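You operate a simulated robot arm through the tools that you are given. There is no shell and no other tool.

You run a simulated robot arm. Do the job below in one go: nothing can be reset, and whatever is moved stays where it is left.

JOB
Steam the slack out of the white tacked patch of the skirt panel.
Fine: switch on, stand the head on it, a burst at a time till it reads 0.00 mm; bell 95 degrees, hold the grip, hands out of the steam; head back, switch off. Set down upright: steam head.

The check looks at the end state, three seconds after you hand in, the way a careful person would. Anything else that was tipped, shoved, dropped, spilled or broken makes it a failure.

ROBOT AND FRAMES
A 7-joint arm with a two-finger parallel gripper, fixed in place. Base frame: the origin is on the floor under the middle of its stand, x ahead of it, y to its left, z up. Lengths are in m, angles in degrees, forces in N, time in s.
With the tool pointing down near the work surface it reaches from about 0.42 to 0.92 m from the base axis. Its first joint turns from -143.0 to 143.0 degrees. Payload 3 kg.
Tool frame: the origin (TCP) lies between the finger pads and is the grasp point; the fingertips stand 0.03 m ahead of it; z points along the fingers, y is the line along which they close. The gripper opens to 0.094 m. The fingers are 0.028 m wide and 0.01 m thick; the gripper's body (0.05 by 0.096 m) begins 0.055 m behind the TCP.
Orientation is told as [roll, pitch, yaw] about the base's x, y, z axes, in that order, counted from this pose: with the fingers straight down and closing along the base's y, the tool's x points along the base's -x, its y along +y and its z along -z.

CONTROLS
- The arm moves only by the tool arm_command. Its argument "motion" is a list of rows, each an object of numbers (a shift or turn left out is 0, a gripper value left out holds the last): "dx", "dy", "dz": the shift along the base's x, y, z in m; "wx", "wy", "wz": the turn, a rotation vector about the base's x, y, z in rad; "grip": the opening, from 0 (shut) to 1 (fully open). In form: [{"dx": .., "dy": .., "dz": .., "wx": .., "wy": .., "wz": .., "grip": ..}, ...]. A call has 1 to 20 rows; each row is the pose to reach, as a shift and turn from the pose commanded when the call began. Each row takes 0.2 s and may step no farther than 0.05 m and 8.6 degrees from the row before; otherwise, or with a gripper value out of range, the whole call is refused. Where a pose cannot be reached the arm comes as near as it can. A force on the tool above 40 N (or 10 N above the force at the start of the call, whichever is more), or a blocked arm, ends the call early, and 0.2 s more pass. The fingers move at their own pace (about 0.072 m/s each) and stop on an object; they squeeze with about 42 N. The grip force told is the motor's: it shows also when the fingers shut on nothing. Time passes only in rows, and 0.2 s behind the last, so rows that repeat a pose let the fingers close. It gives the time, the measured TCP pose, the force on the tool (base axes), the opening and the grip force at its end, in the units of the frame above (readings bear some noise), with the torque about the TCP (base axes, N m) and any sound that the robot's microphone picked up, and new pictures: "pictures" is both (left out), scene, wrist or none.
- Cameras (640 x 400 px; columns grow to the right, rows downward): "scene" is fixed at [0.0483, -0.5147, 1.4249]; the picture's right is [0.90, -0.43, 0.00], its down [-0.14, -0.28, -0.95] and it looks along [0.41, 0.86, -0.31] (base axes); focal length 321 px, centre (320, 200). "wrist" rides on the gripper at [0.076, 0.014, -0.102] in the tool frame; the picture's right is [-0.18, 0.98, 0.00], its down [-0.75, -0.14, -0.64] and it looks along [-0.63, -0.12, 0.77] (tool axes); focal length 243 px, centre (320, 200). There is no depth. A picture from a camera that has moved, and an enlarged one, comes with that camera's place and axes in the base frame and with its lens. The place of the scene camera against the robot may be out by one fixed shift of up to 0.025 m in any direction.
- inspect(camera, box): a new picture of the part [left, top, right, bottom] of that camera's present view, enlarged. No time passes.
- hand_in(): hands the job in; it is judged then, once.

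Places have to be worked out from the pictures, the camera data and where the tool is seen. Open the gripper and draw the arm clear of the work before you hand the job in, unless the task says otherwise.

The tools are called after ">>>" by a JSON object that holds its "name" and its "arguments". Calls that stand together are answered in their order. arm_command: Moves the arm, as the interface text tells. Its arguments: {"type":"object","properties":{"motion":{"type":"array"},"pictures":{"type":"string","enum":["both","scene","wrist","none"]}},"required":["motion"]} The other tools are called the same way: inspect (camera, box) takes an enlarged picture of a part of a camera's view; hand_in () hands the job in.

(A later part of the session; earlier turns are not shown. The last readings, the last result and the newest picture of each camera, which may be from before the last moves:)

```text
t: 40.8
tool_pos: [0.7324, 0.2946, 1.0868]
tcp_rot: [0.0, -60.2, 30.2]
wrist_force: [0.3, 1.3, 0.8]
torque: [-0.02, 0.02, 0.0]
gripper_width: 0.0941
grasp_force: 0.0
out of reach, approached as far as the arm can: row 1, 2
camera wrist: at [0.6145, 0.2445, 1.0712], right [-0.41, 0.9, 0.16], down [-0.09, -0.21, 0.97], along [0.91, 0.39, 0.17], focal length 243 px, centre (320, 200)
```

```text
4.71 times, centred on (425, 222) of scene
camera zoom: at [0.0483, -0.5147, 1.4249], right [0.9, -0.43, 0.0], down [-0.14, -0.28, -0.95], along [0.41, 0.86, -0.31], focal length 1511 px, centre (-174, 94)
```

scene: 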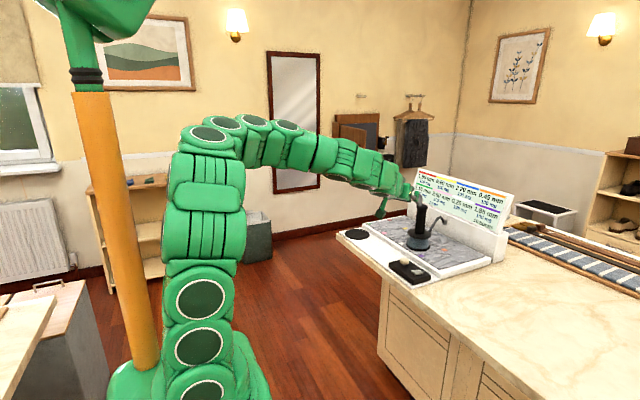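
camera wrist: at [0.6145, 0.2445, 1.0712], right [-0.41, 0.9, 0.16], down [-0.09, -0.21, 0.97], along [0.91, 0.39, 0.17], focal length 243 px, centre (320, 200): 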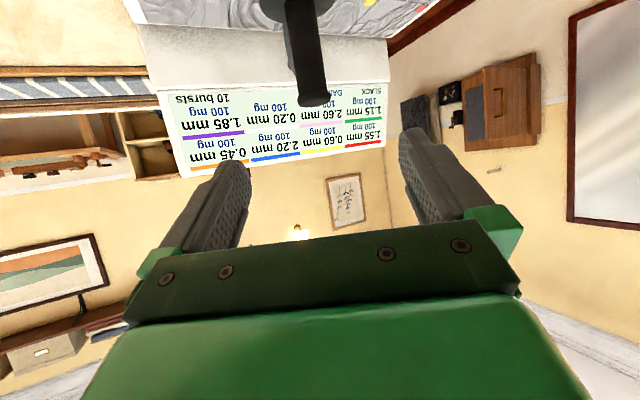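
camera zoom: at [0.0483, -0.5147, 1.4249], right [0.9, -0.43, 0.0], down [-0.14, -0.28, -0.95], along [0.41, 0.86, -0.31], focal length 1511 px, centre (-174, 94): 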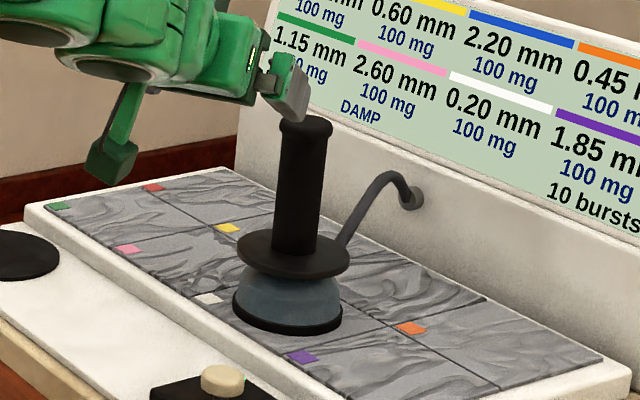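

The head stands upright on the white patch and the arm is clear. I'll turn the tool back to vertical, close the fingers and move toward the push-button.

>>> {"name": "arm_command", "arguments": {"motion": [{"wx": -0.0304, "wy": 0.1136, "wz": -0.0527, "grip": 0}, {"wx": -0.0609, "wy": 0.2272, "wz": -0.1054, "grip": 0}, {"wx": -0.0913, "wy": 0.3408, "wz": -0.1581, "grip": 0}, {"wx": -0.1217, "wy": 0.4544, "wz": -0.2108, "grip": 0}, {"wx": -0.1522, "wy": 0.568, "wz": -0.2636, "grip": 0}, {"wx": -0.1826, "wy": 0.6816, "wz": -0.3163, "grip": 0}, {"wx": -0.213, "wy": 0.7952, "wz": -0.369, "grip": 0}, {"wx": -0.2435, "wy": 0.9088, "wz": -0.4217, "grip": 0}, {"wx": -0.2739, "wy": 1.0224, "wz": -0.4744, "dz": -0.02, "grip": 0}, {"wx": -0.2739, "wy": 1.0224, "wz": -0.4744, "dx": 0.01, "dz": -0.05, "grip": 0}, {"wx": -0.2739, "wy": 1.0224, "wz": -0.4744, "dx": 0.02, "dz": -0.09, "grip": 0}, {"wx": -0.2739, "wy": 1.0224, "wz": -0.4744, "dx": 0.022, "dy": -0.002, "dz": -0.13, "grip": 0}, {"wx": -0.2739, "wy": 1.0224, "wz": -0.4744, "dx": 0.022, "dy": -0.002, "dz": -0.145, "grip": 0}, {"wx": -0.2739, "wy": 1.0224, "wz": -0.4744, "dx": 0.022, "dy": -0.002, "dz": -0.145, "grip": 0}], "pictures": "both"}}

>>> {"name": "inspect", "arguments": {"camera": "wrist", "box": [220, 40, 460, 220]}}

>>> {"name": "inspect", "arguments": {"camera": "scene", "box": [370, 200, 470, 290]}}

```text
t: 43.8
tool_pos: [0.7521, 0.2943, 0.9424]
tcp_rot: [0.1, -0.2, 0.2]
wrist_force: [0.4, 0.7, 0.1]
torque: [0.01, 0.03, -0.01]
gripper_width: 0.0
grasp_force: 33.0
camera wrist: at [0.676, 0.3087, 1.0445], right [0.18, 0.98, 0.0], down [0.75, -0.14, 0.64], along [0.63, -0.12, -0.76], focal length 243 px, centre (320, 200)
```

scene: 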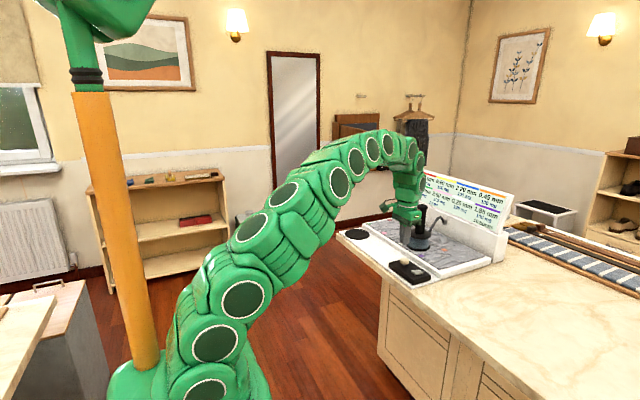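
wrist: 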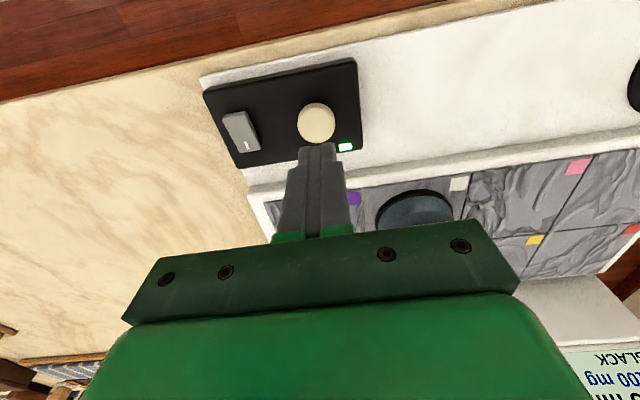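

```text
2.22 times, centred on (340, 130) of wrist
camera zoom: at [0.676, 0.3087, 1.0445], right [0.18, 0.98, 0.0], down [0.75, -0.14, 0.64], along [0.63, -0.12, -0.76], focal length 539 px, centre (276, 356)
```

zoom: 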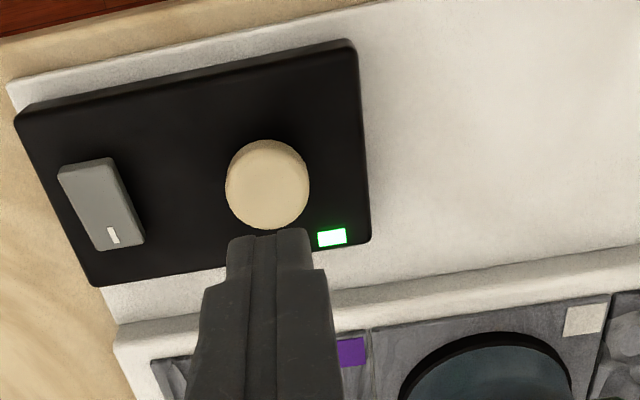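

```text
4.44 times, centred on (420, 245) of scene
camera zoom: at [0.0483, -0.5147, 1.4249], right [0.9, -0.43, 0.0], down [-0.14, -0.28, -0.95], along [0.41, 0.86, -0.31], focal length 1427 px, centre (-124, 0)
```

zoom: 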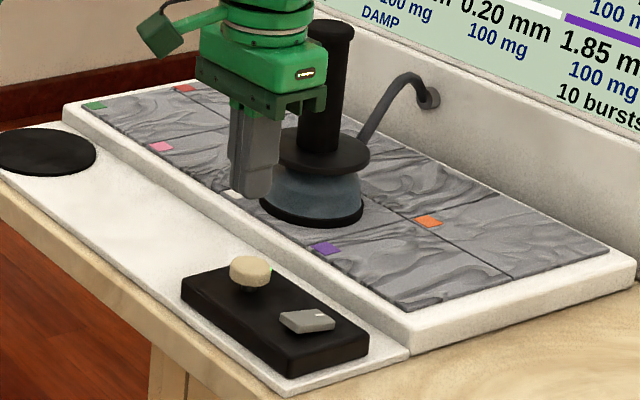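

The closed fingertips are just over the button, with the knob top at about (0.754, 0.2914, 0.848). I'll fine-align and press about 6 mm, then release straight away for one burst.

>>> {"name": "arm_command", "arguments": {"motion": [{"dx": 0.001, "dy": -0.0025, "dz": -0.03}, {"dx": 0.001, "dy": -0.0025, "dz": -0.05}, {"dx": 0.001, "dy": -0.0025, "dz": -0.058}, {"dx": 0.001, "dy": -0.0025, "dz": -0.064}, {"dx": 0.001, "dy": -0.0025, "dz": -0.07}, {"dx": 0.001, "dy": -0.0025, "dz": -0.055}, {"dx": 0.001, "dy": -0.0025, "dz": -0.03}], "pictures": "both"}}

>>> {"name": "inspect", "arguments": {"camera": "scene", "box": [420, 165, 520, 240]}}

>>> {"name": "inspect", "arguments": {"camera": "scene", "box": [370, 200, 470, 290]}}

```text
t: 45.4
tool_pos: [0.7546, 0.2923, 0.9126]
tcp_rot: [0.1, -0.2, 0.0]
wrist_force: [0.0, -0.6, -1.0]
torque: [-0.02, -0.03, 0.01]
gripper_width: 0.0
grasp_force: 32.7
heard: click
camera wrist: at [0.6784, 0.3062, 1.0151], right [0.18, 0.98, 0.0], down [0.75, -0.14, 0.64], along [0.63, -0.12, -0.76], focal length 243 px, centre (320, 200)
```

scene: 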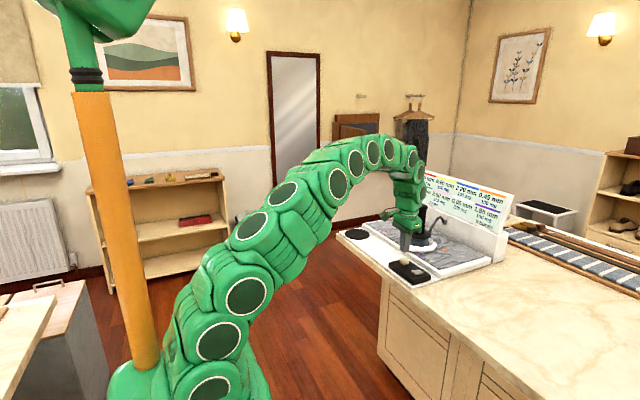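
wrist: 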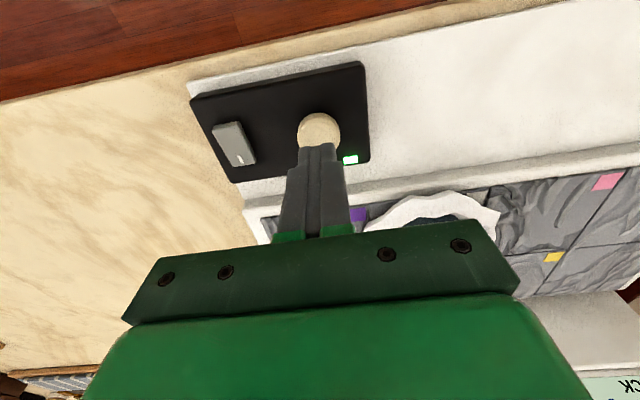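

```text
5.33 times, centred on (470, 202) of scene
camera zoom: at [0.0483, -0.5147, 1.4249], right [0.9, -0.43, 0.0], down [-0.14, -0.28, -0.95], along [0.41, 0.86, -0.31], focal length 1712 px, centre (-480, 187)
```

zoom: 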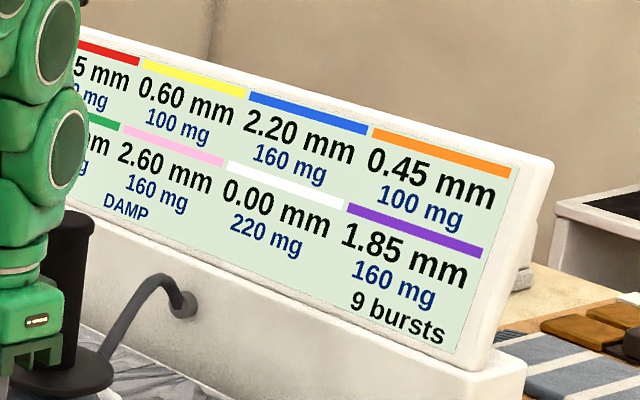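

```text
4.44 times, centred on (420, 245) of scene
camera zoom: at [0.0483, -0.5147, 1.4249], right [0.9, -0.43, 0.0], down [-0.14, -0.28, -0.95], along [0.41, 0.86, -0.31], focal length 1427 px, centre (-124, 0)
```

zoom: 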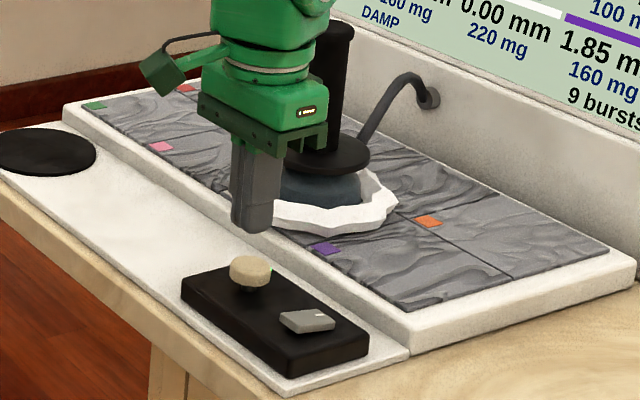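

One click and one burst: white now reads 0.00 mm, with 9 bursts left, and steam is rolling out around the bell. I'll keep the hand away, rise a little, and wait for the steam to clear while checking that the reading holds.

>>> {"name": "arm_command", "arguments": {"motion": [{"dx": -0.02, "dz": 0.03}, {"dx": -0.04, "dz": 0.06}, {"dx": -0.06, "dz": 0.09}, {"dx": -0.08, "dz": 0.12}, {"dx": -0.08, "dz": 0.14}, {"dx": -0.08, "dz": 0.14}, {"dx": -0.08, "dz": 0.14}, {"dx": -0.08, "dz": 0.14}, {"dx": -0.08, "dz": 0.14}, {"dx": -0.08, "dz": 0.14}], "pictures": "both"}}

>>> {"name": "inspect", "arguments": {"camera": "scene", "box": [400, 160, 520, 240]}}

>>> {"name": "inspect", "arguments": {"camera": "scene", "box": [370, 200, 470, 290]}}

```text
t: 47.6
tool_pos: [0.674, 0.2914, 1.0521]
tcp_rot: [0.1, -0.2, 0.2]
wrist_force: [-0.1, -0.2, -0.6]
torque: [0.0, 0.03, -0.01]
gripper_width: 0.0002
grasp_force: 32.8
camera wrist: at [0.5981, 0.3058, 1.1547], right [0.18, 0.98, 0.0], down [0.75, -0.14, 0.64], along [0.63, -0.12, -0.76], focal length 243 px, centre (320, 200)
```

scene: 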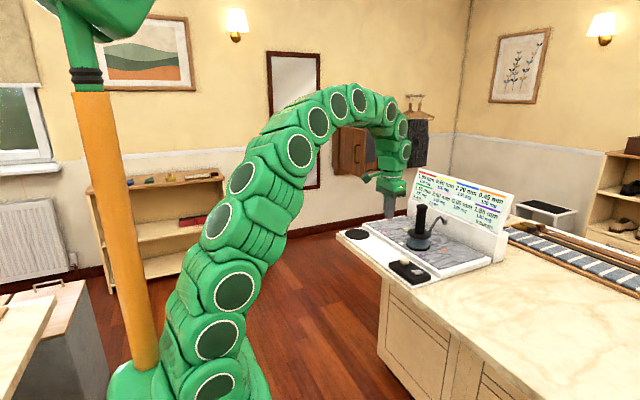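
wrist: 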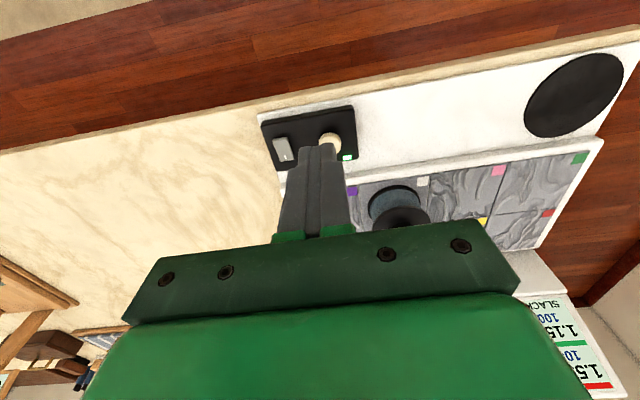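

```text
5.00 times, centred on (460, 200) of scene
camera zoom: at [0.0483, -0.5147, 1.4249], right [0.9, -0.43, 0.0], down [-0.14, -0.28, -0.95], along [0.41, 0.86, -0.31], focal length 1605 px, centre (-380, 200)
```

zoom: 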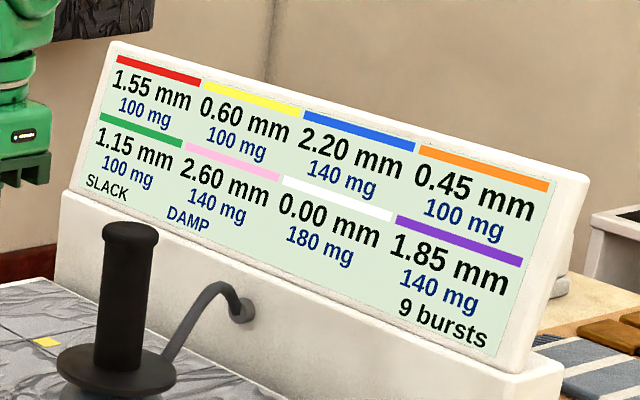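

```text
4.44 times, centred on (420, 245) of scene
camera zoom: at [0.0483, -0.5147, 1.4249], right [0.9, -0.43, 0.0], down [-0.14, -0.28, -0.95], along [0.41, 0.86, -0.31], focal length 1427 px, centre (-124, 0)
```

zoom: 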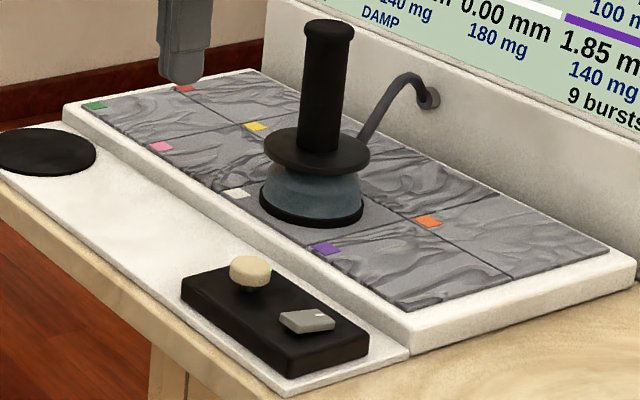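

The steam has cleared and white holds at 0.00 mm. Now I'll bring the head back: open the gripper, tilt the tool out again and return to the stand-off pose.

>>> {"name": "arm_command", "arguments": {"motion": [{"dx": 0.006, "dy": 0.0005, "dz": 0.004, "wx": 0.0304, "wy": -0.1136, "wz": 0.0527, "grip": 1}, {"dx": 0.012, "dy": 0.001, "dz": 0.008, "wx": 0.0609, "wy": -0.2272, "wz": 0.1054, "grip": 1}, {"dx": 0.019, "dy": 0.0015, "dz": 0.012, "wx": 0.0913, "wy": -0.3408, "wz": 0.1581, "grip": 1}, {"dx": 0.025, "dy": 0.002, "dz": 0.016, "wx": 0.1217, "wy": -0.4544, "wz": 0.2108, "grip": 1}, {"dx": 0.031, "dy": 0.0025, "dz": 0.02, "wx": 0.1522, "wy": -0.568, "wz": 0.2636, "grip": 1}, {"dx": 0.038, "dy": 0.003, "dz": 0.024, "wx": 0.1826, "wy": -0.6816, "wz": 0.3163, "grip": 1}, {"dx": 0.044, "dy": 0.0035, "dz": 0.028, "wx": 0.213, "wy": -0.7952, "wz": 0.369, "grip": 1}, {"dx": 0.05, "dy": 0.004, "dz": 0.032, "wx": 0.2435, "wy": -0.9088, "wz": 0.4217, "grip": 1}, {"dx": 0.057, "dy": 0.0045, "dz": 0.035, "wx": 0.2739, "wy": -1.0224, "wz": 0.4744, "grip": 1}, {"dx": 0.057, "dy": 0.0045, "dz": 0.035, "wx": 0.2739, "wy": -1.0224, "wz": 0.4744, "grip": 1}], "pictures": "both"}}

>>> {"name": "inspect", "arguments": {"camera": "scene", "box": [370, 180, 470, 265]}}

```text
t: 49.8
tool_pos: [0.732, 0.2971, 1.088]
tcp_rot: [0.0, -60.2, 30.2]
wrist_force: [0.1, 0.1, 0.2]
torque: [0.0, 0.01, 0.01]
gripper_width: 0.0939
grasp_force: 0.0
camera wrist: at [0.6142, 0.2457, 1.0721], right [-0.41, 0.9, 0.16], down [-0.09, -0.21, 0.97], along [0.91, 0.39, 0.17], focal length 243 px, centre (320, 200)
```

scene: 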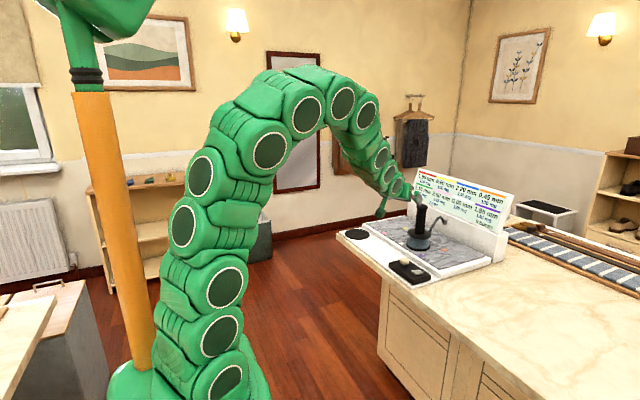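
wrist: 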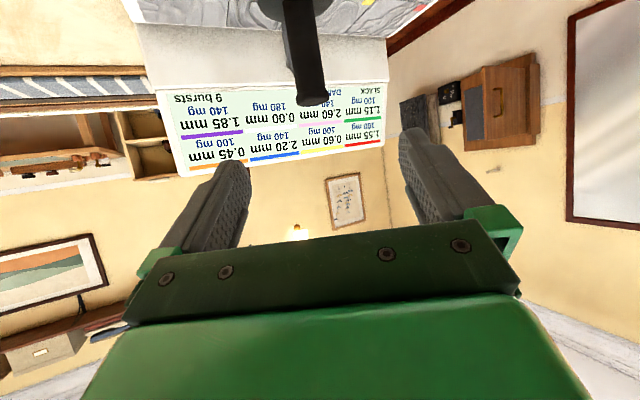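

```text
4.71 times, centred on (420, 222) of scene
camera zoom: at [0.0483, -0.5147, 1.4249], right [0.9, -0.43, 0.0], down [-0.14, -0.28, -0.95], along [0.41, 0.86, -0.31], focal length 1511 px, centre (-151, 94)
```

zoom: 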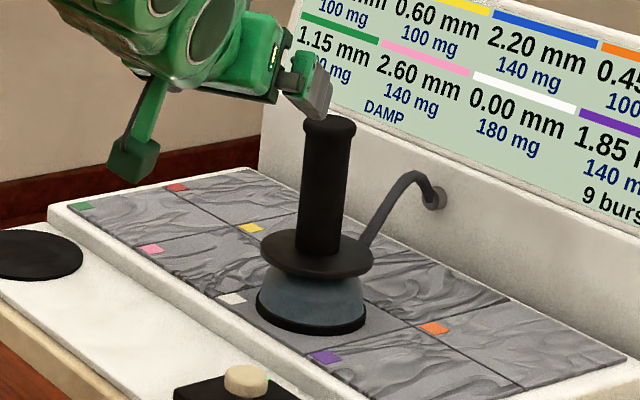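

I'm back at the stand-off pose with the gripper open. I'll approach along the reverse of the retreat path and stop short of the handle to check.

>>> {"name": "arm_command", "arguments": {"motion": [{"dx": 0.02, "dy": 0.005, "dz": -0.02, "grip": 1}, {"dx": 0.043, "dy": 0.0115, "dz": -0.045, "grip": 1}, {"dx": 0.065, "dy": 0.024, "dz": -0.07, "grip": 1}, {"dx": 0.087, "dy": 0.037, "dz": -0.085, "grip": 1}, {"dx": 0.087, "dy": 0.037, "dz": -0.085, "grip": 1}], "pictures": "both"}}

>>> {"name": "inspect", "arguments": {"camera": "wrist", "box": [180, 0, 500, 240]}}

>>> {"name": "inspect", "arguments": {"camera": "scene", "box": [370, 180, 470, 265]}}

```text
t: 51.0
tool_pos: [0.82, 0.333, 1.0031]
tcp_rot: [0.1, -60.2, 30.1]
wrist_force: [-0.8, -0.3, 0.2]
torque: [0.02, 0.02, -0.01]
gripper_width: 0.0941
grasp_force: 0.1
camera wrist: at [0.7024, 0.2825, 0.9873], right [-0.41, 0.9, 0.16], down [-0.09, -0.21, 0.97], along [0.91, 0.39, 0.17], focal length 243 px, centre (320, 200)
```

scene: 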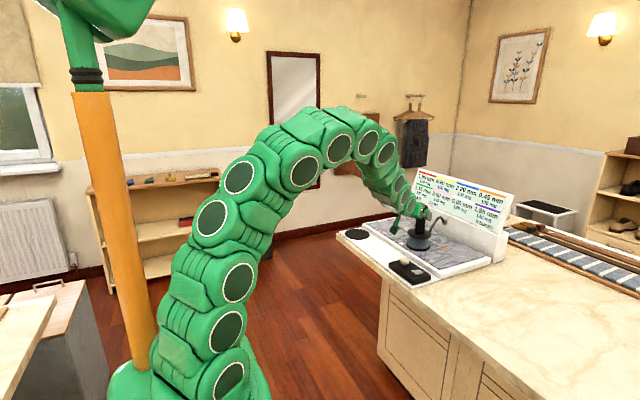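
wrist: 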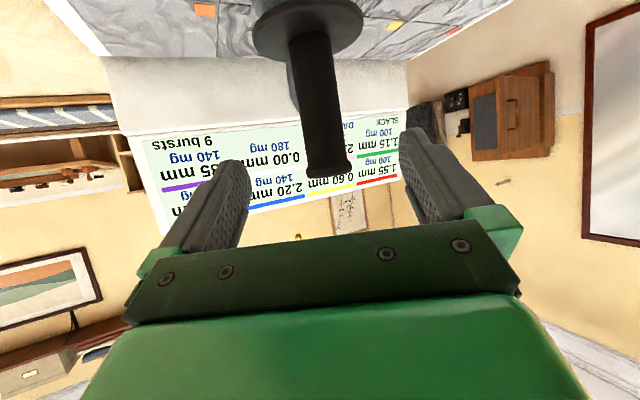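

```text
1.67 times, centred on (340, 120) of wrist
camera zoom: at [0.7024, 0.2825, 0.9873], right [-0.41, 0.9, 0.16], down [-0.09, -0.21, 0.97], along [0.91, 0.39, 0.17], focal length 404 px, centre (287, 333)
```

zoom: 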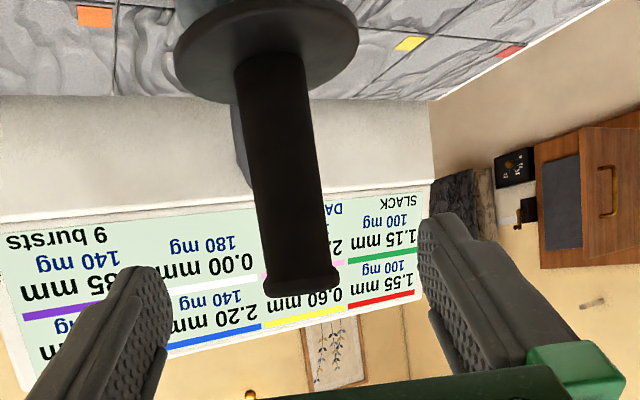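

```text
4.71 times, centred on (420, 222) of scene
camera zoom: at [0.0483, -0.5147, 1.4249], right [0.9, -0.43, 0.0], down [-0.14, -0.28, -0.95], along [0.41, 0.86, -0.31], focal length 1511 px, centre (-151, 94)
```

zoom: 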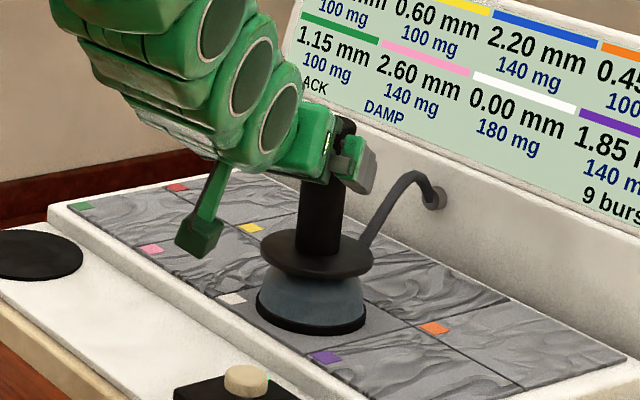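

The handle is lined up between the open fingers. I'll make the final straight approach to the same grip point.

>>> {"name": "arm_command", "arguments": {"motion": [{"dx": 0.02, "dy": 0.0115, "dz": -0.0133, "grip": 1}, {"dx": 0.04, "dy": 0.023, "dz": -0.0266, "grip": 1}, {"dx": 0.06, "dy": 0.0346, "dz": -0.04, "grip": 1}, {"dx": 0.073, "dy": 0.042, "dz": -0.0485, "grip": 1}, {"dx": 0.082, "dy": 0.0475, "dz": -0.055, "grip": 1}, {"dx": 0.082, "dy": 0.0475, "dz": -0.055, "grip": 1}], "pictures": "both"}}

>>> {"name": "inspect", "arguments": {"camera": "wrist", "box": [180, 0, 500, 240]}}

>>> {"name": "inspect", "arguments": {"camera": "scene", "box": [370, 180, 470, 265]}}

```text
t: 52.4
tool_pos: [0.9021, 0.3805, 0.949]
tcp_rot: [0.0, -60.2, 30.1]
wrist_force: [1.3, -0.5, 0.1]
torque: [-0.03, 0.01, -0.02]
gripper_width: 0.0941
grasp_force: 0.0
camera wrist: at [0.7832, 0.3296, 0.9319], right [-0.41, 0.9, 0.16], down [-0.09, -0.21, 0.97], along [0.91, 0.39, 0.17], focal length 243 px, centre (320, 200)
```

scene: 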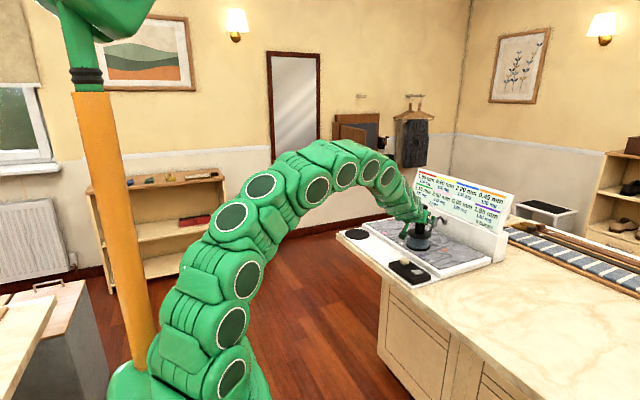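
wrist: 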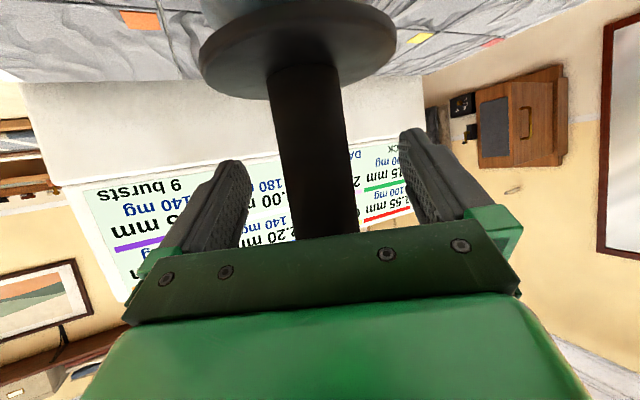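

```text
1.67 times, centred on (340, 120) of wrist
camera zoom: at [0.7832, 0.3296, 0.9319], right [-0.41, 0.9, 0.16], down [-0.09, -0.21, 0.97], along [0.91, 0.39, 0.17], focal length 404 px, centre (287, 333)
```

zoom: 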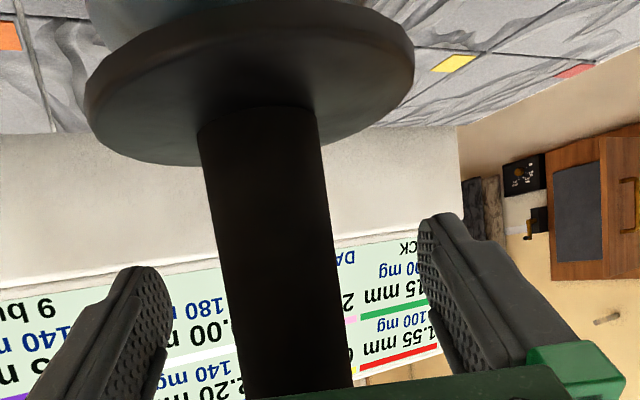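

```text
4.71 times, centred on (420, 222) of scene
camera zoom: at [0.0483, -0.5147, 1.4249], right [0.9, -0.43, 0.0], down [-0.14, -0.28, -0.95], along [0.41, 0.86, -0.31], focal length 1511 px, centre (-151, 94)
```

zoom: 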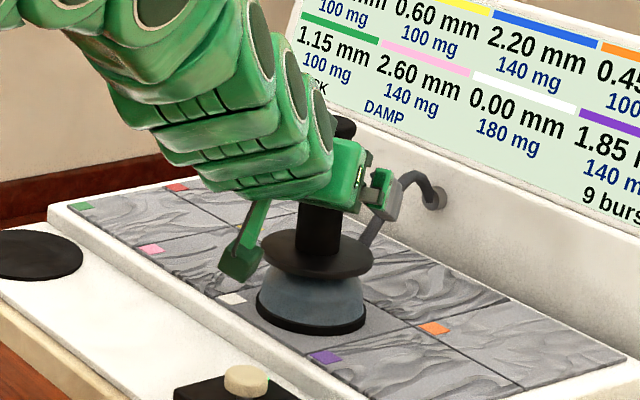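

This matches the release view. I'll close on the grip with plenty of settling time, then test with a small slow lift.

>>> {"name": "arm_command", "arguments": {"motion": [{"grip": 0.65}, {"grip": 0.45}, {"grip": 0.2}, {"grip": 0}, {"grip": 0}, {"grip": 0}, {"grip": 0}], "pictures": "wrist"}}

>>> {"name": "arm_command", "arguments": {"motion": [{"dz": 0.002}, {"dz": 0.004}, {"dz": 0.006}, {"dz": 0.008}, {"dz": 0.01}, {"dz": 0.01}], "pictures": "both"}}

>>> {"name": "inspect", "arguments": {"camera": "wrist", "box": [180, 0, 500, 240]}}

>>> {"name": "inspect", "arguments": {"camera": "scene", "box": [370, 180, 470, 265]}}

```text
t: 54.0
tool_pos: [0.9006, 0.3814, 0.947]
tcp_rot: [0.0, -60.2, 30.1]
wrist_force: [0.6, -2.2, 0.8]
torque: [-0.05, -0.03, 0.01]
gripper_width: 0.0394
grasp_force: 42.4
camera wrist: at [0.7832, 0.3297, 0.9321], right [-0.41, 0.9, 0.16], down [-0.09, -0.21, 0.97], along [0.91, 0.39, 0.17], focal length 243 px, centre (320, 200)
```

wrist: 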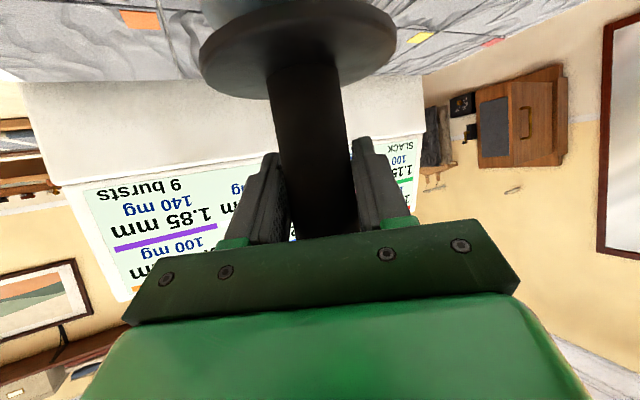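

```text
t: 55.4
tool_pos: [0.9015, 0.38, 0.9568]
tcp_rot: [0.0, -60.2, 30.1]
wrist_force: [0.1, -0.5, -5.7]
torque: [0.0, 0.01, -0.02]
gripper_width: 0.0393
grasp_force: 41.7
camera wrist: at [0.7833, 0.3296, 0.9418], right [-0.41, 0.9, 0.16], down [-0.09, -0.21, 0.97], along [0.91, 0.39, 0.17], focal length 243 px, centre (320, 200)
```

scene: 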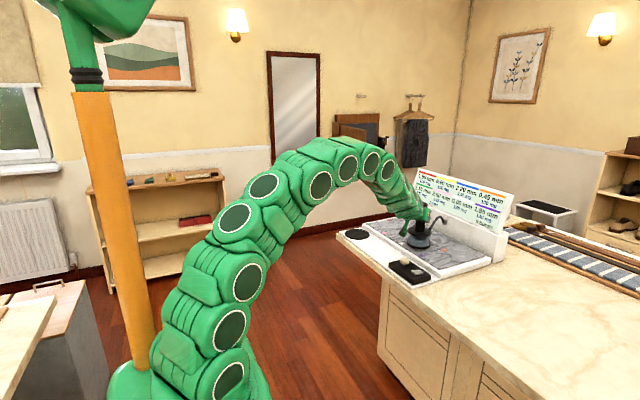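
wrist: 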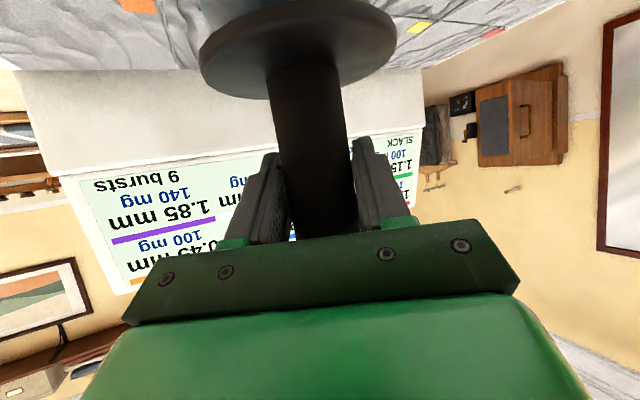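

```text
1.67 times, centred on (340, 120) of wrist
camera zoom: at [0.7833, 0.3296, 0.9418], right [-0.41, 0.9, 0.16], down [-0.09, -0.21, 0.97], along [0.91, 0.39, 0.17], focal length 404 px, centre (287, 333)
```

zoom: 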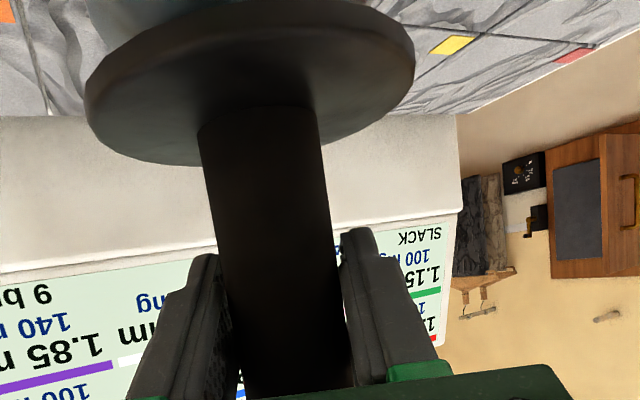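

```text
4.71 times, centred on (420, 222) of scene
camera zoom: at [0.0483, -0.5147, 1.4249], right [0.9, -0.43, 0.0], down [-0.14, -0.28, -0.95], along [0.41, 0.86, -0.31], focal length 1511 px, centre (-151, 94)
```

zoom: 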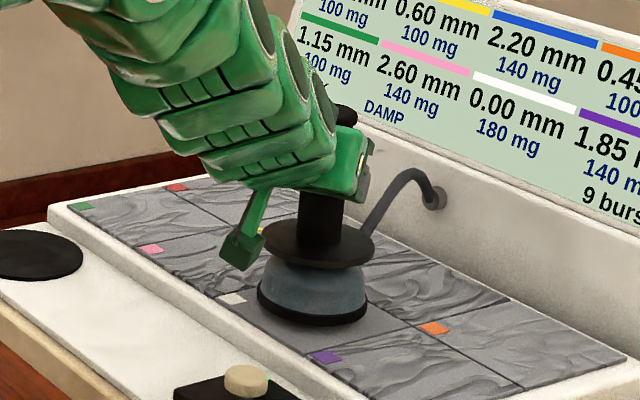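

The grip is firm with no slip. I'll lift another 3 cm and then traverse back to above the rest disc.

>>> {"name": "arm_command", "arguments": {"motion": [{"dz": 0.003}, {"dz": 0.008}, {"dz": 0.013}, {"dz": 0.018}, {"dz": 0.023}, {"dz": 0.028}, {"dz": 0.03}, {"dz": 0.03}], "pictures": "wrist"}}

>>> {"name": "arm_command", "arguments": {"motion": [{"dx": -0.004, "dy": 0.007}, {"dx": -0.012, "dy": 0.022}, {"dx": -0.021, "dy": 0.039}, {"dx": -0.031, "dy": 0.056}, {"dx": -0.04, "dy": 0.073}, {"dx": -0.049, "dy": 0.09}, {"dx": -0.059, "dy": 0.107}, {"dx": -0.068, "dy": 0.124}, {"dx": -0.077, "dy": 0.141}, {"dx": -0.087, "dy": 0.158}, {"dx": -0.096, "dy": 0.175}, {"dx": -0.105, "dy": 0.192}, {"dx": -0.115, "dy": 0.209}, {"dx": -0.124, "dy": 0.226}, {"dx": -0.13, "dy": 0.237}, {"dx": -0.1335, "dy": 0.2433}, {"dx": -0.1335, "dy": 0.2433}], "pictures": "both"}}

>>> {"name": "inspect", "arguments": {"camera": "scene", "box": [325, 180, 445, 255]}}

```text
t: 57.2
tool_pos: [0.8994, 0.3795, 0.9883]
tcp_rot: [0.1, -60.3, 30.1]
wrist_force: [0.3, -0.5, -5.7]
torque: [0.01, 0.0, -0.01]
gripper_width: 0.0393
grasp_force: 42.0
camera wrist: at [0.7831, 0.3298, 0.972], right [-0.41, 0.9, 0.16], down [-0.09, -0.21, 0.97], along [0.91, 0.39, 0.17], focal length 243 px, centre (320, 200)
```

wrist: 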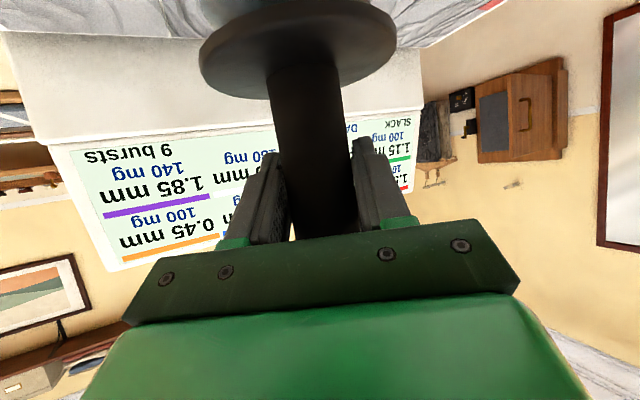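

```text
t: 60.8
tool_pos: [0.7659, 0.6246, 0.9884]
tcp_rot: [0.0, -60.2, 30.1]
wrist_force: [0.3, -0.5, -5.9]
torque: [0.0, 0.05, -0.01]
gripper_width: 0.0395
grasp_force: 41.7
camera wrist: at [0.6493, 0.5731, 0.9721], right [-0.41, 0.9, 0.16], down [-0.09, -0.21, 0.97], along [0.91, 0.39, 0.17], focal length 243 px, centre (320, 200)
```

scene: 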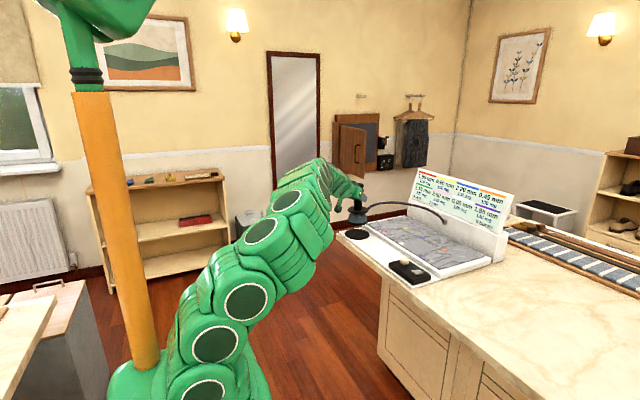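
wrist: 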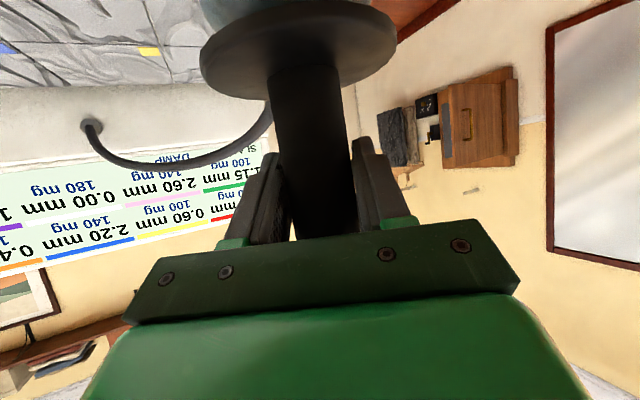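

```text
5.33 times, centred on (385, 218) of scene
camera zoom: at [0.0483, -0.5147, 1.4249], right [0.9, -0.43, 0.0], down [-0.14, -0.28, -0.95], along [0.41, 0.86, -0.31], focal length 1712 px, centre (-27, 107)
```

zoom: 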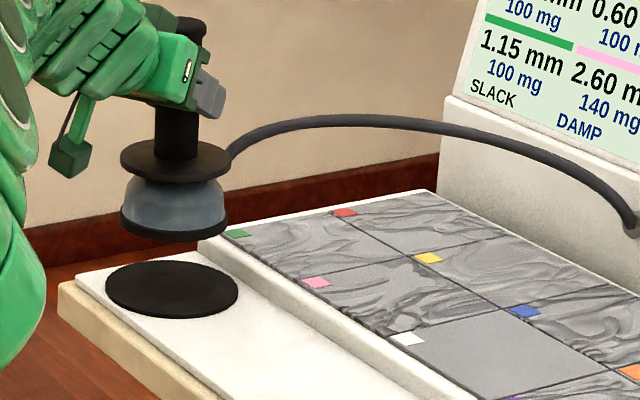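

The white cell is visibly smooth, and the head hangs exactly as it did when first lifted above its disc. I'll lower 5 cm gently, then finish in small steps.

>>> {"name": "arm_command", "arguments": {"motion": [{"dz": -0.004}, {"dz": -0.01}, {"dz": -0.016}, {"dz": -0.022}, {"dz": -0.028}, {"dz": -0.034}, {"dz": -0.04}, {"dz": -0.046}, {"dz": -0.05}, {"dz": -0.053}, {"dz": -0.053}], "pictures": "scene"}}

>>> {"name": "inspect", "arguments": {"camera": "scene", "box": [335, 200, 395, 245]}}

```text
t: 63.2
tool_pos: [0.7676, 0.6242, 0.9349]
tcp_rot: [0.1, -60.2, 30.2]
wrist_force: [0.5, 0.5, -5.9]
torque: [0.02, 0.01, -0.01]
gripper_width: 0.0394
grasp_force: 42.1
```

scene: 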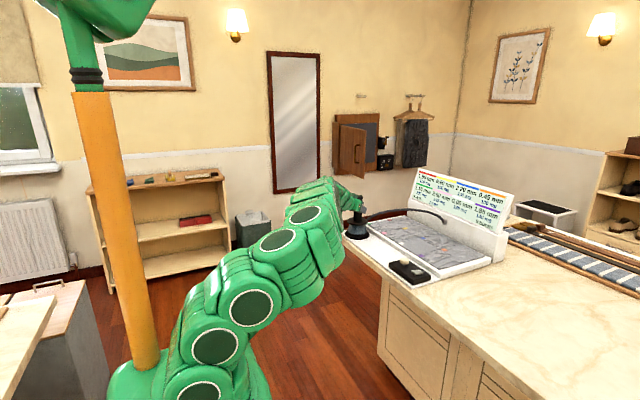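

```text
8.89 times, centred on (365, 222) of scene
camera zoom: at [0.0483, -0.5147, 1.4249], right [0.9, -0.43, 0.0], down [-0.14, -0.28, -0.95], along [0.41, 0.86, -0.31], focal length 2854 px, centre (-80, 0)
```

zoom: 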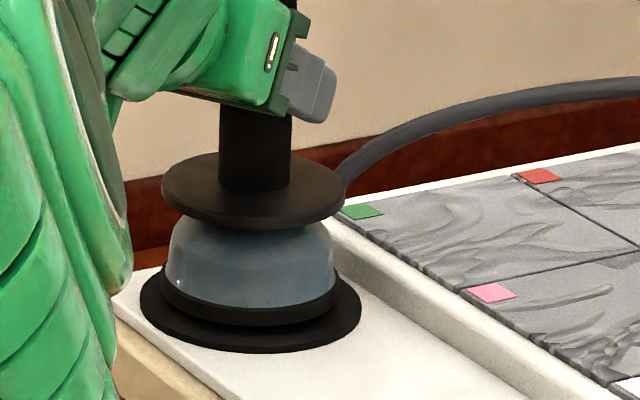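

It is centred over the disc with about 6 mm to go. I'll lower in 1.5 mm, then 1 mm steps until the weight transfers.

>>> {"name": "arm_command", "arguments": {"motion": [{"dz": -0.0015}, {"dz": -0.003}, {"dz": -0.0045}, {"dz": -0.0045}], "pictures": "none"}}

>>> {"name": "arm_command", "arguments": {"motion": [{"dz": -0.001}, {"dz": -0.001}], "pictures": "none"}}

```text
t: 64.2
tool_pos: [0.767, 0.6234, 0.9301]
tcp_rot: [-0.1, -60.2, 30.1]
wrist_force: [-0.4, -1.0, -5.7]
torque: [0.0, 0.01, -0.03]
gripper_width: 0.0396
grasp_force: 42.5
```

```text
t: 64.8
tool_pos: [0.7673, 0.6246, 0.9283]
tcp_rot: [0.0, -60.1, 30.0]
wrist_force: [1.0, -0.1, -5.9]
torque: [0.02, 0.02, 0.01]
gripper_width: 0.0396
grasp_force: 41.8
```

Still carrying about -5.8 N, so I'll continue with 1 mm steps.

>>> {"name": "arm_command", "arguments": {"motion": [{"dz": -0.001}, {"dz": -0.001}], "pictures": "none"}}

>>> {"name": "arm_command", "arguments": {"motion": [{"dz": -0.0005}, {"dz": -0.0005}], "pictures": "scene"}}

>>> {"name": "inspect", "arguments": {"camera": "scene", "box": [335, 200, 395, 245]}}

```text
t: 65.4
tool_pos: [0.7667, 0.624, 0.9291]
tcp_rot: [0.0, -60.4, 30.1]
wrist_force: [0.6, -0.9, 2.0]
torque: [0.18, 0.03, 0.04]
gripper_width: 0.0395
grasp_force: 42.0
```

```text
t: 66.0
tool_pos: [0.7679, 0.624, 0.9277]
tcp_rot: [0.0, -60.3, 30.2]
wrist_force: [-0.3, -2.8, 14.5]
torque: [0.26, -0.1, -0.09]
gripper_width: 0.0395
grasp_force: 42.8
```

scene: 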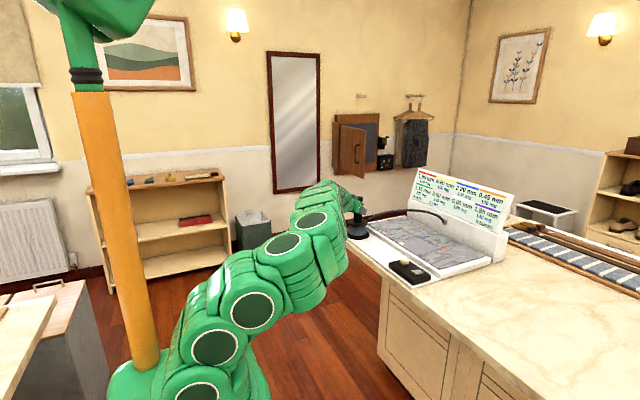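

```text
8.89 times, centred on (365, 222) of scene
camera zoom: at [0.0483, -0.5147, 1.4249], right [0.9, -0.43, 0.0], down [-0.14, -0.28, -0.95], along [0.41, 0.86, -0.31], focal length 2854 px, centre (-80, 0)
```

zoom: 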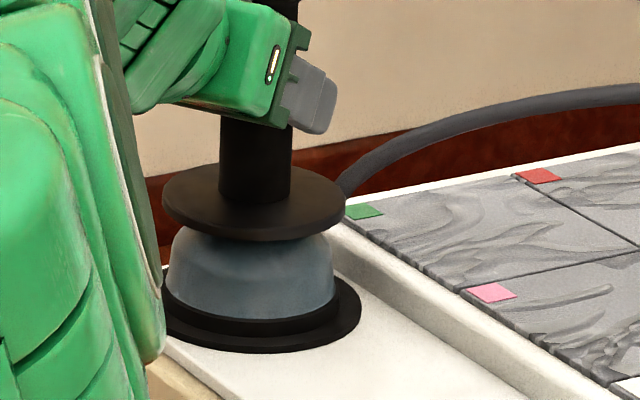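

The head is firmly on its disc, with slight down-pressure. I'll relieve a millimetre, open the fingers, and then back off along the tool axis.

>>> {"name": "arm_command", "arguments": {"motion": [{"dz": 0.001}, {"dz": 0.001, "grip": 0.45}, {"dz": 0.001, "grip": 0.6}, {"dz": 0.001, "grip": 1}, {"dz": 0.001, "grip": 1}, {"dz": 0.001, "grip": 1}], "pictures": "wrist"}}

>>> {"name": "arm_command", "arguments": {"motion": [{"dx": -0.008, "dy": -0.0045, "dz": 0.005}, {"dx": -0.023, "dy": -0.0132, "dz": 0.015}, {"dx": -0.038, "dy": -0.022, "dz": 0.025}, {"dx": -0.06, "dy": -0.0348, "dz": 0.04}, {"dx": -0.083, "dy": -0.048, "dz": 0.055}, {"dx": -0.105, "dy": -0.061, "dz": 0.07}, {"dx": -0.127, "dy": -0.0735, "dz": 0.085}, {"dx": -0.142, "dy": -0.095, "dz": 0.1}], "pictures": "both"}}

>>> {"name": "inspect", "arguments": {"camera": "scene", "box": [325, 180, 445, 255]}}

```text
t: 67.4
tool_pos: [0.7664, 0.6237, 0.9282]
tcp_rot: [0.0, -60.1, 30.1]
wrist_force: [1.3, -0.7, 0.2]
torque: [-0.01, -0.01, 0.02]
gripper_width: 0.0939
grasp_force: 0.1
camera wrist: at [0.6497, 0.573, 0.9127], right [-0.41, 0.9, 0.16], down [-0.09, -0.21, 0.97], along [0.91, 0.39, 0.17], focal length 243 px, centre (320, 200)
```

wrist: 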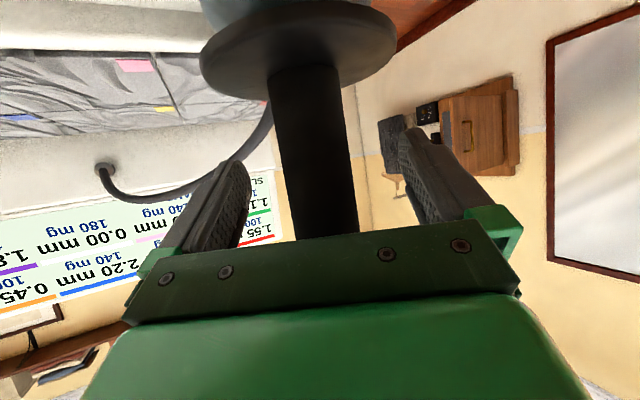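

```text
t: 69.2
tool_pos: [0.6261, 0.5274, 1.0295]
tcp_rot: [0.0, -60.3, 30.1]
wrist_force: [0.4, 0.1, -0.9]
torque: [0.02, -0.05, 0.0]
gripper_width: 0.0943
grasp_force: 0.0
camera wrist: at [0.5078, 0.4768, 1.0134], right [-0.41, 0.9, 0.16], down [-0.09, -0.21, 0.97], along [0.91, 0.39, 0.17], focal length 243 px, centre (320, 200)
```

scene: 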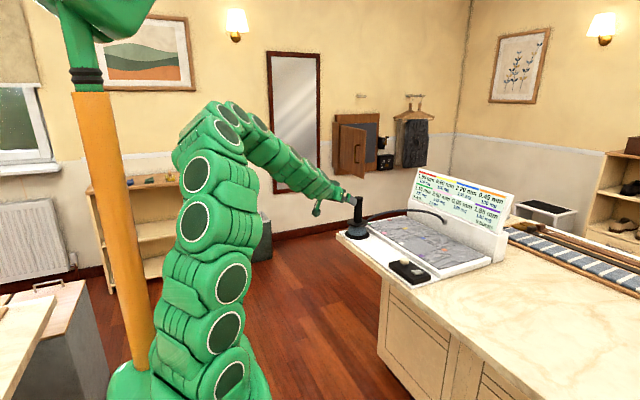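
wrist: 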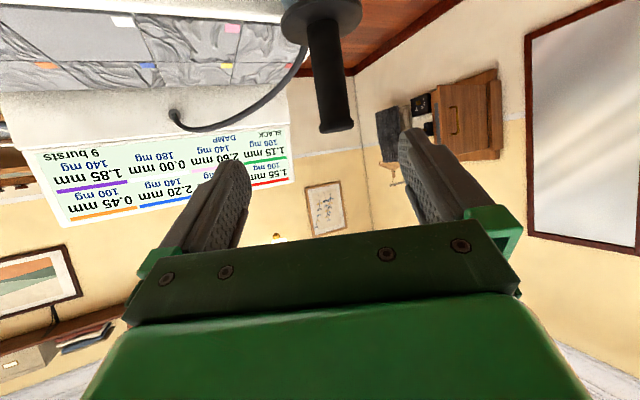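

```text
5.33 times, centred on (385, 218) of scene
camera zoom: at [0.0483, -0.5147, 1.4249], right [0.9, -0.43, 0.0], down [-0.14, -0.28, -0.95], along [0.41, 0.86, -0.31], focal length 1712 px, centre (-27, 107)
```

zoom: 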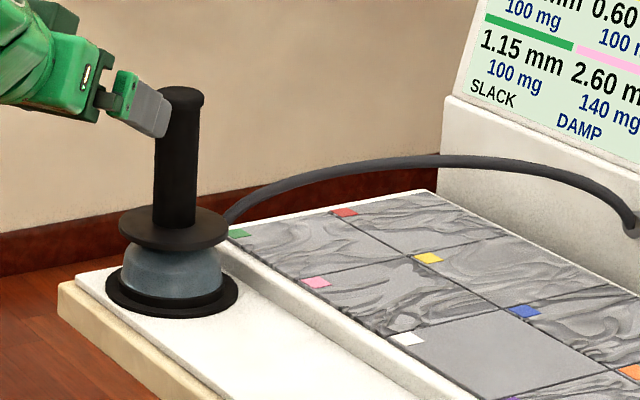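

The head stands upright on its disc. I'll swing right, turn the tool vertical with the fingers closed, and stop above the near (unmarked) end of the rocker to switch off.

>>> {"name": "arm_command", "arguments": {"motion": [{"dx": 0.007, "dy": -0.03, "dz": 0.002, "wx": -0.0274, "wy": 0.1022, "wz": -0.0474, "grip": 0}, {"dx": 0.014, "dy": -0.061, "dz": 0.004, "wx": -0.0548, "wy": 0.2045, "wz": -0.0949, "grip": 0}, {"dx": 0.021, "dy": -0.091, "dz": 0.006, "wx": -0.0822, "wy": 0.3067, "wz": -0.1423, "grip": 0}, {"dx": 0.028, "dy": -0.122, "dz": 0.008, "wx": -0.1096, "wy": 0.409, "wz": -0.1898, "grip": 0}, {"dx": 0.035, "dy": -0.152, "dz": 0.01, "wx": -0.137, "wy": 0.5112, "wz": -0.2372, "grip": 0}, {"dx": 0.042, "dy": -0.183, "dz": 0.012, "wx": -0.1643, "wy": 0.6134, "wz": -0.2846, "grip": 0}, {"dx": 0.049, "dy": -0.213, "dz": 0.014, "wx": -0.1917, "wy": 0.7157, "wz": -0.3321, "grip": 0}, {"dx": 0.056, "dy": -0.244, "dz": 0.016, "wx": -0.2191, "wy": 0.8179, "wz": -0.3795, "grip": 0}, {"dx": 0.063, "dy": -0.274, "dz": 0.018, "wx": -0.2465, "wy": 0.9202, "wz": -0.427, "grip": 0}, {"dx": 0.07, "dy": -0.3046, "dz": 0.02, "wx": -0.2739, "wy": 1.0224, "wz": -0.4744, "grip": 0}, {"dx": 0.09, "dy": -0.3046, "dz": -0.02, "wx": -0.2739, "wy": 1.0224, "wz": -0.4744, "grip": 0}, {"dx": 0.109, "dy": -0.3046, "dz": -0.06, "wx": -0.2739, "wy": 1.0224, "wz": -0.4744, "grip": 0}, {"dx": 0.109, "dy": -0.3046, "dz": -0.095, "wx": -0.2739, "wy": 1.0224, "wz": -0.4744, "grip": 0}, {"dx": 0.109, "dy": -0.3046, "dz": -0.1, "wx": -0.2739, "wy": 1.0224, "wz": -0.4744, "grip": 0}], "pictures": "both"}}

>>> {"name": "inspect", "arguments": {"camera": "wrist", "box": [220, 40, 420, 200]}}

>>> {"name": "inspect", "arguments": {"camera": "scene", "box": [370, 220, 470, 290]}}

```text
t: 72.2
tool_pos: [0.7334, 0.2242, 0.9281]
tcp_rot: [0.1, -0.2, 0.1]
wrist_force: [0.0, -0.2, 0.4]
torque: [0.03, 0.01, 0.0]
gripper_width: 0.0001
grasp_force: 33.0
camera wrist: at [0.6569, 0.2384, 1.03], right [0.18, 0.98, 0.0], down [0.75, -0.14, 0.64], along [0.63, -0.12, -0.76], focal length 243 px, centre (320, 200)
```

scene: 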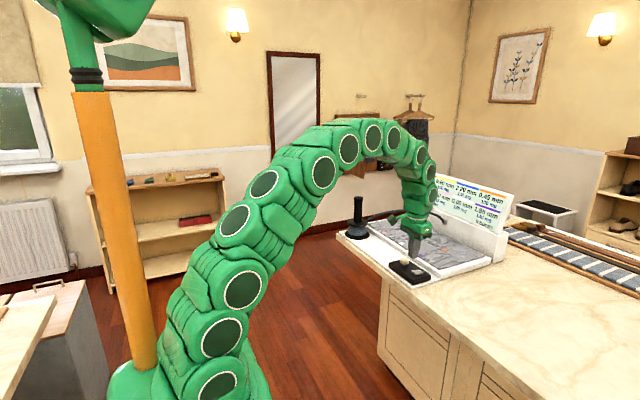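
wrist: 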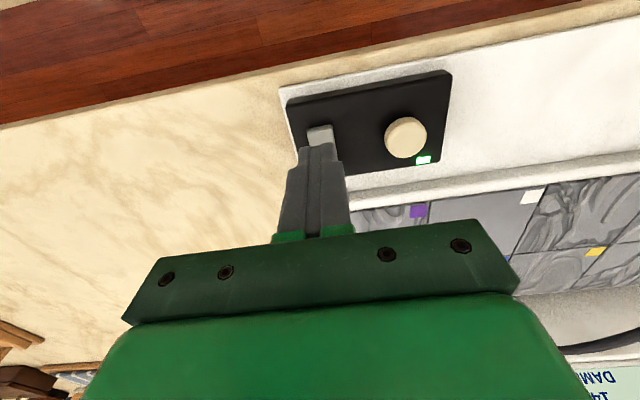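

```text
2.50 times, centred on (320, 120) of wrist
camera zoom: at [0.6569, 0.2384, 1.03], right [0.18, 0.98, 0.0], down [0.75, -0.14, 0.64], along [0.63, -0.12, -0.76], focal length 606 px, centre (320, 400)
```

zoom: 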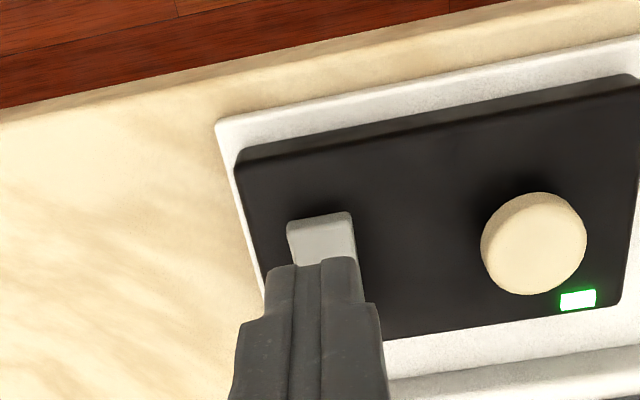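

```text
5.71 times, centred on (420, 255) of scene
camera zoom: at [0.0483, -0.5147, 1.4249], right [0.9, -0.43, 0.0], down [-0.14, -0.28, -0.95], along [0.41, 0.86, -0.31], focal length 1835 px, centre (-251, -114)
```

zoom: 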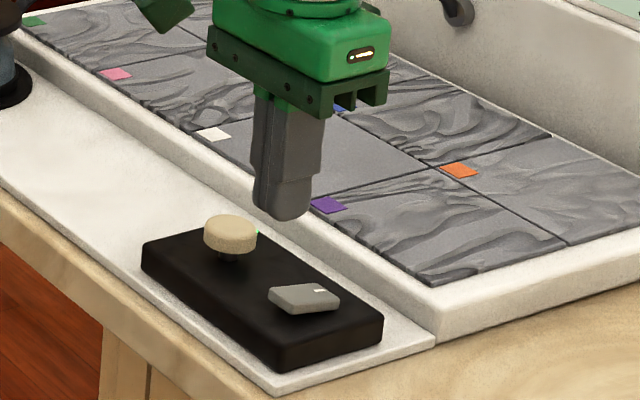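

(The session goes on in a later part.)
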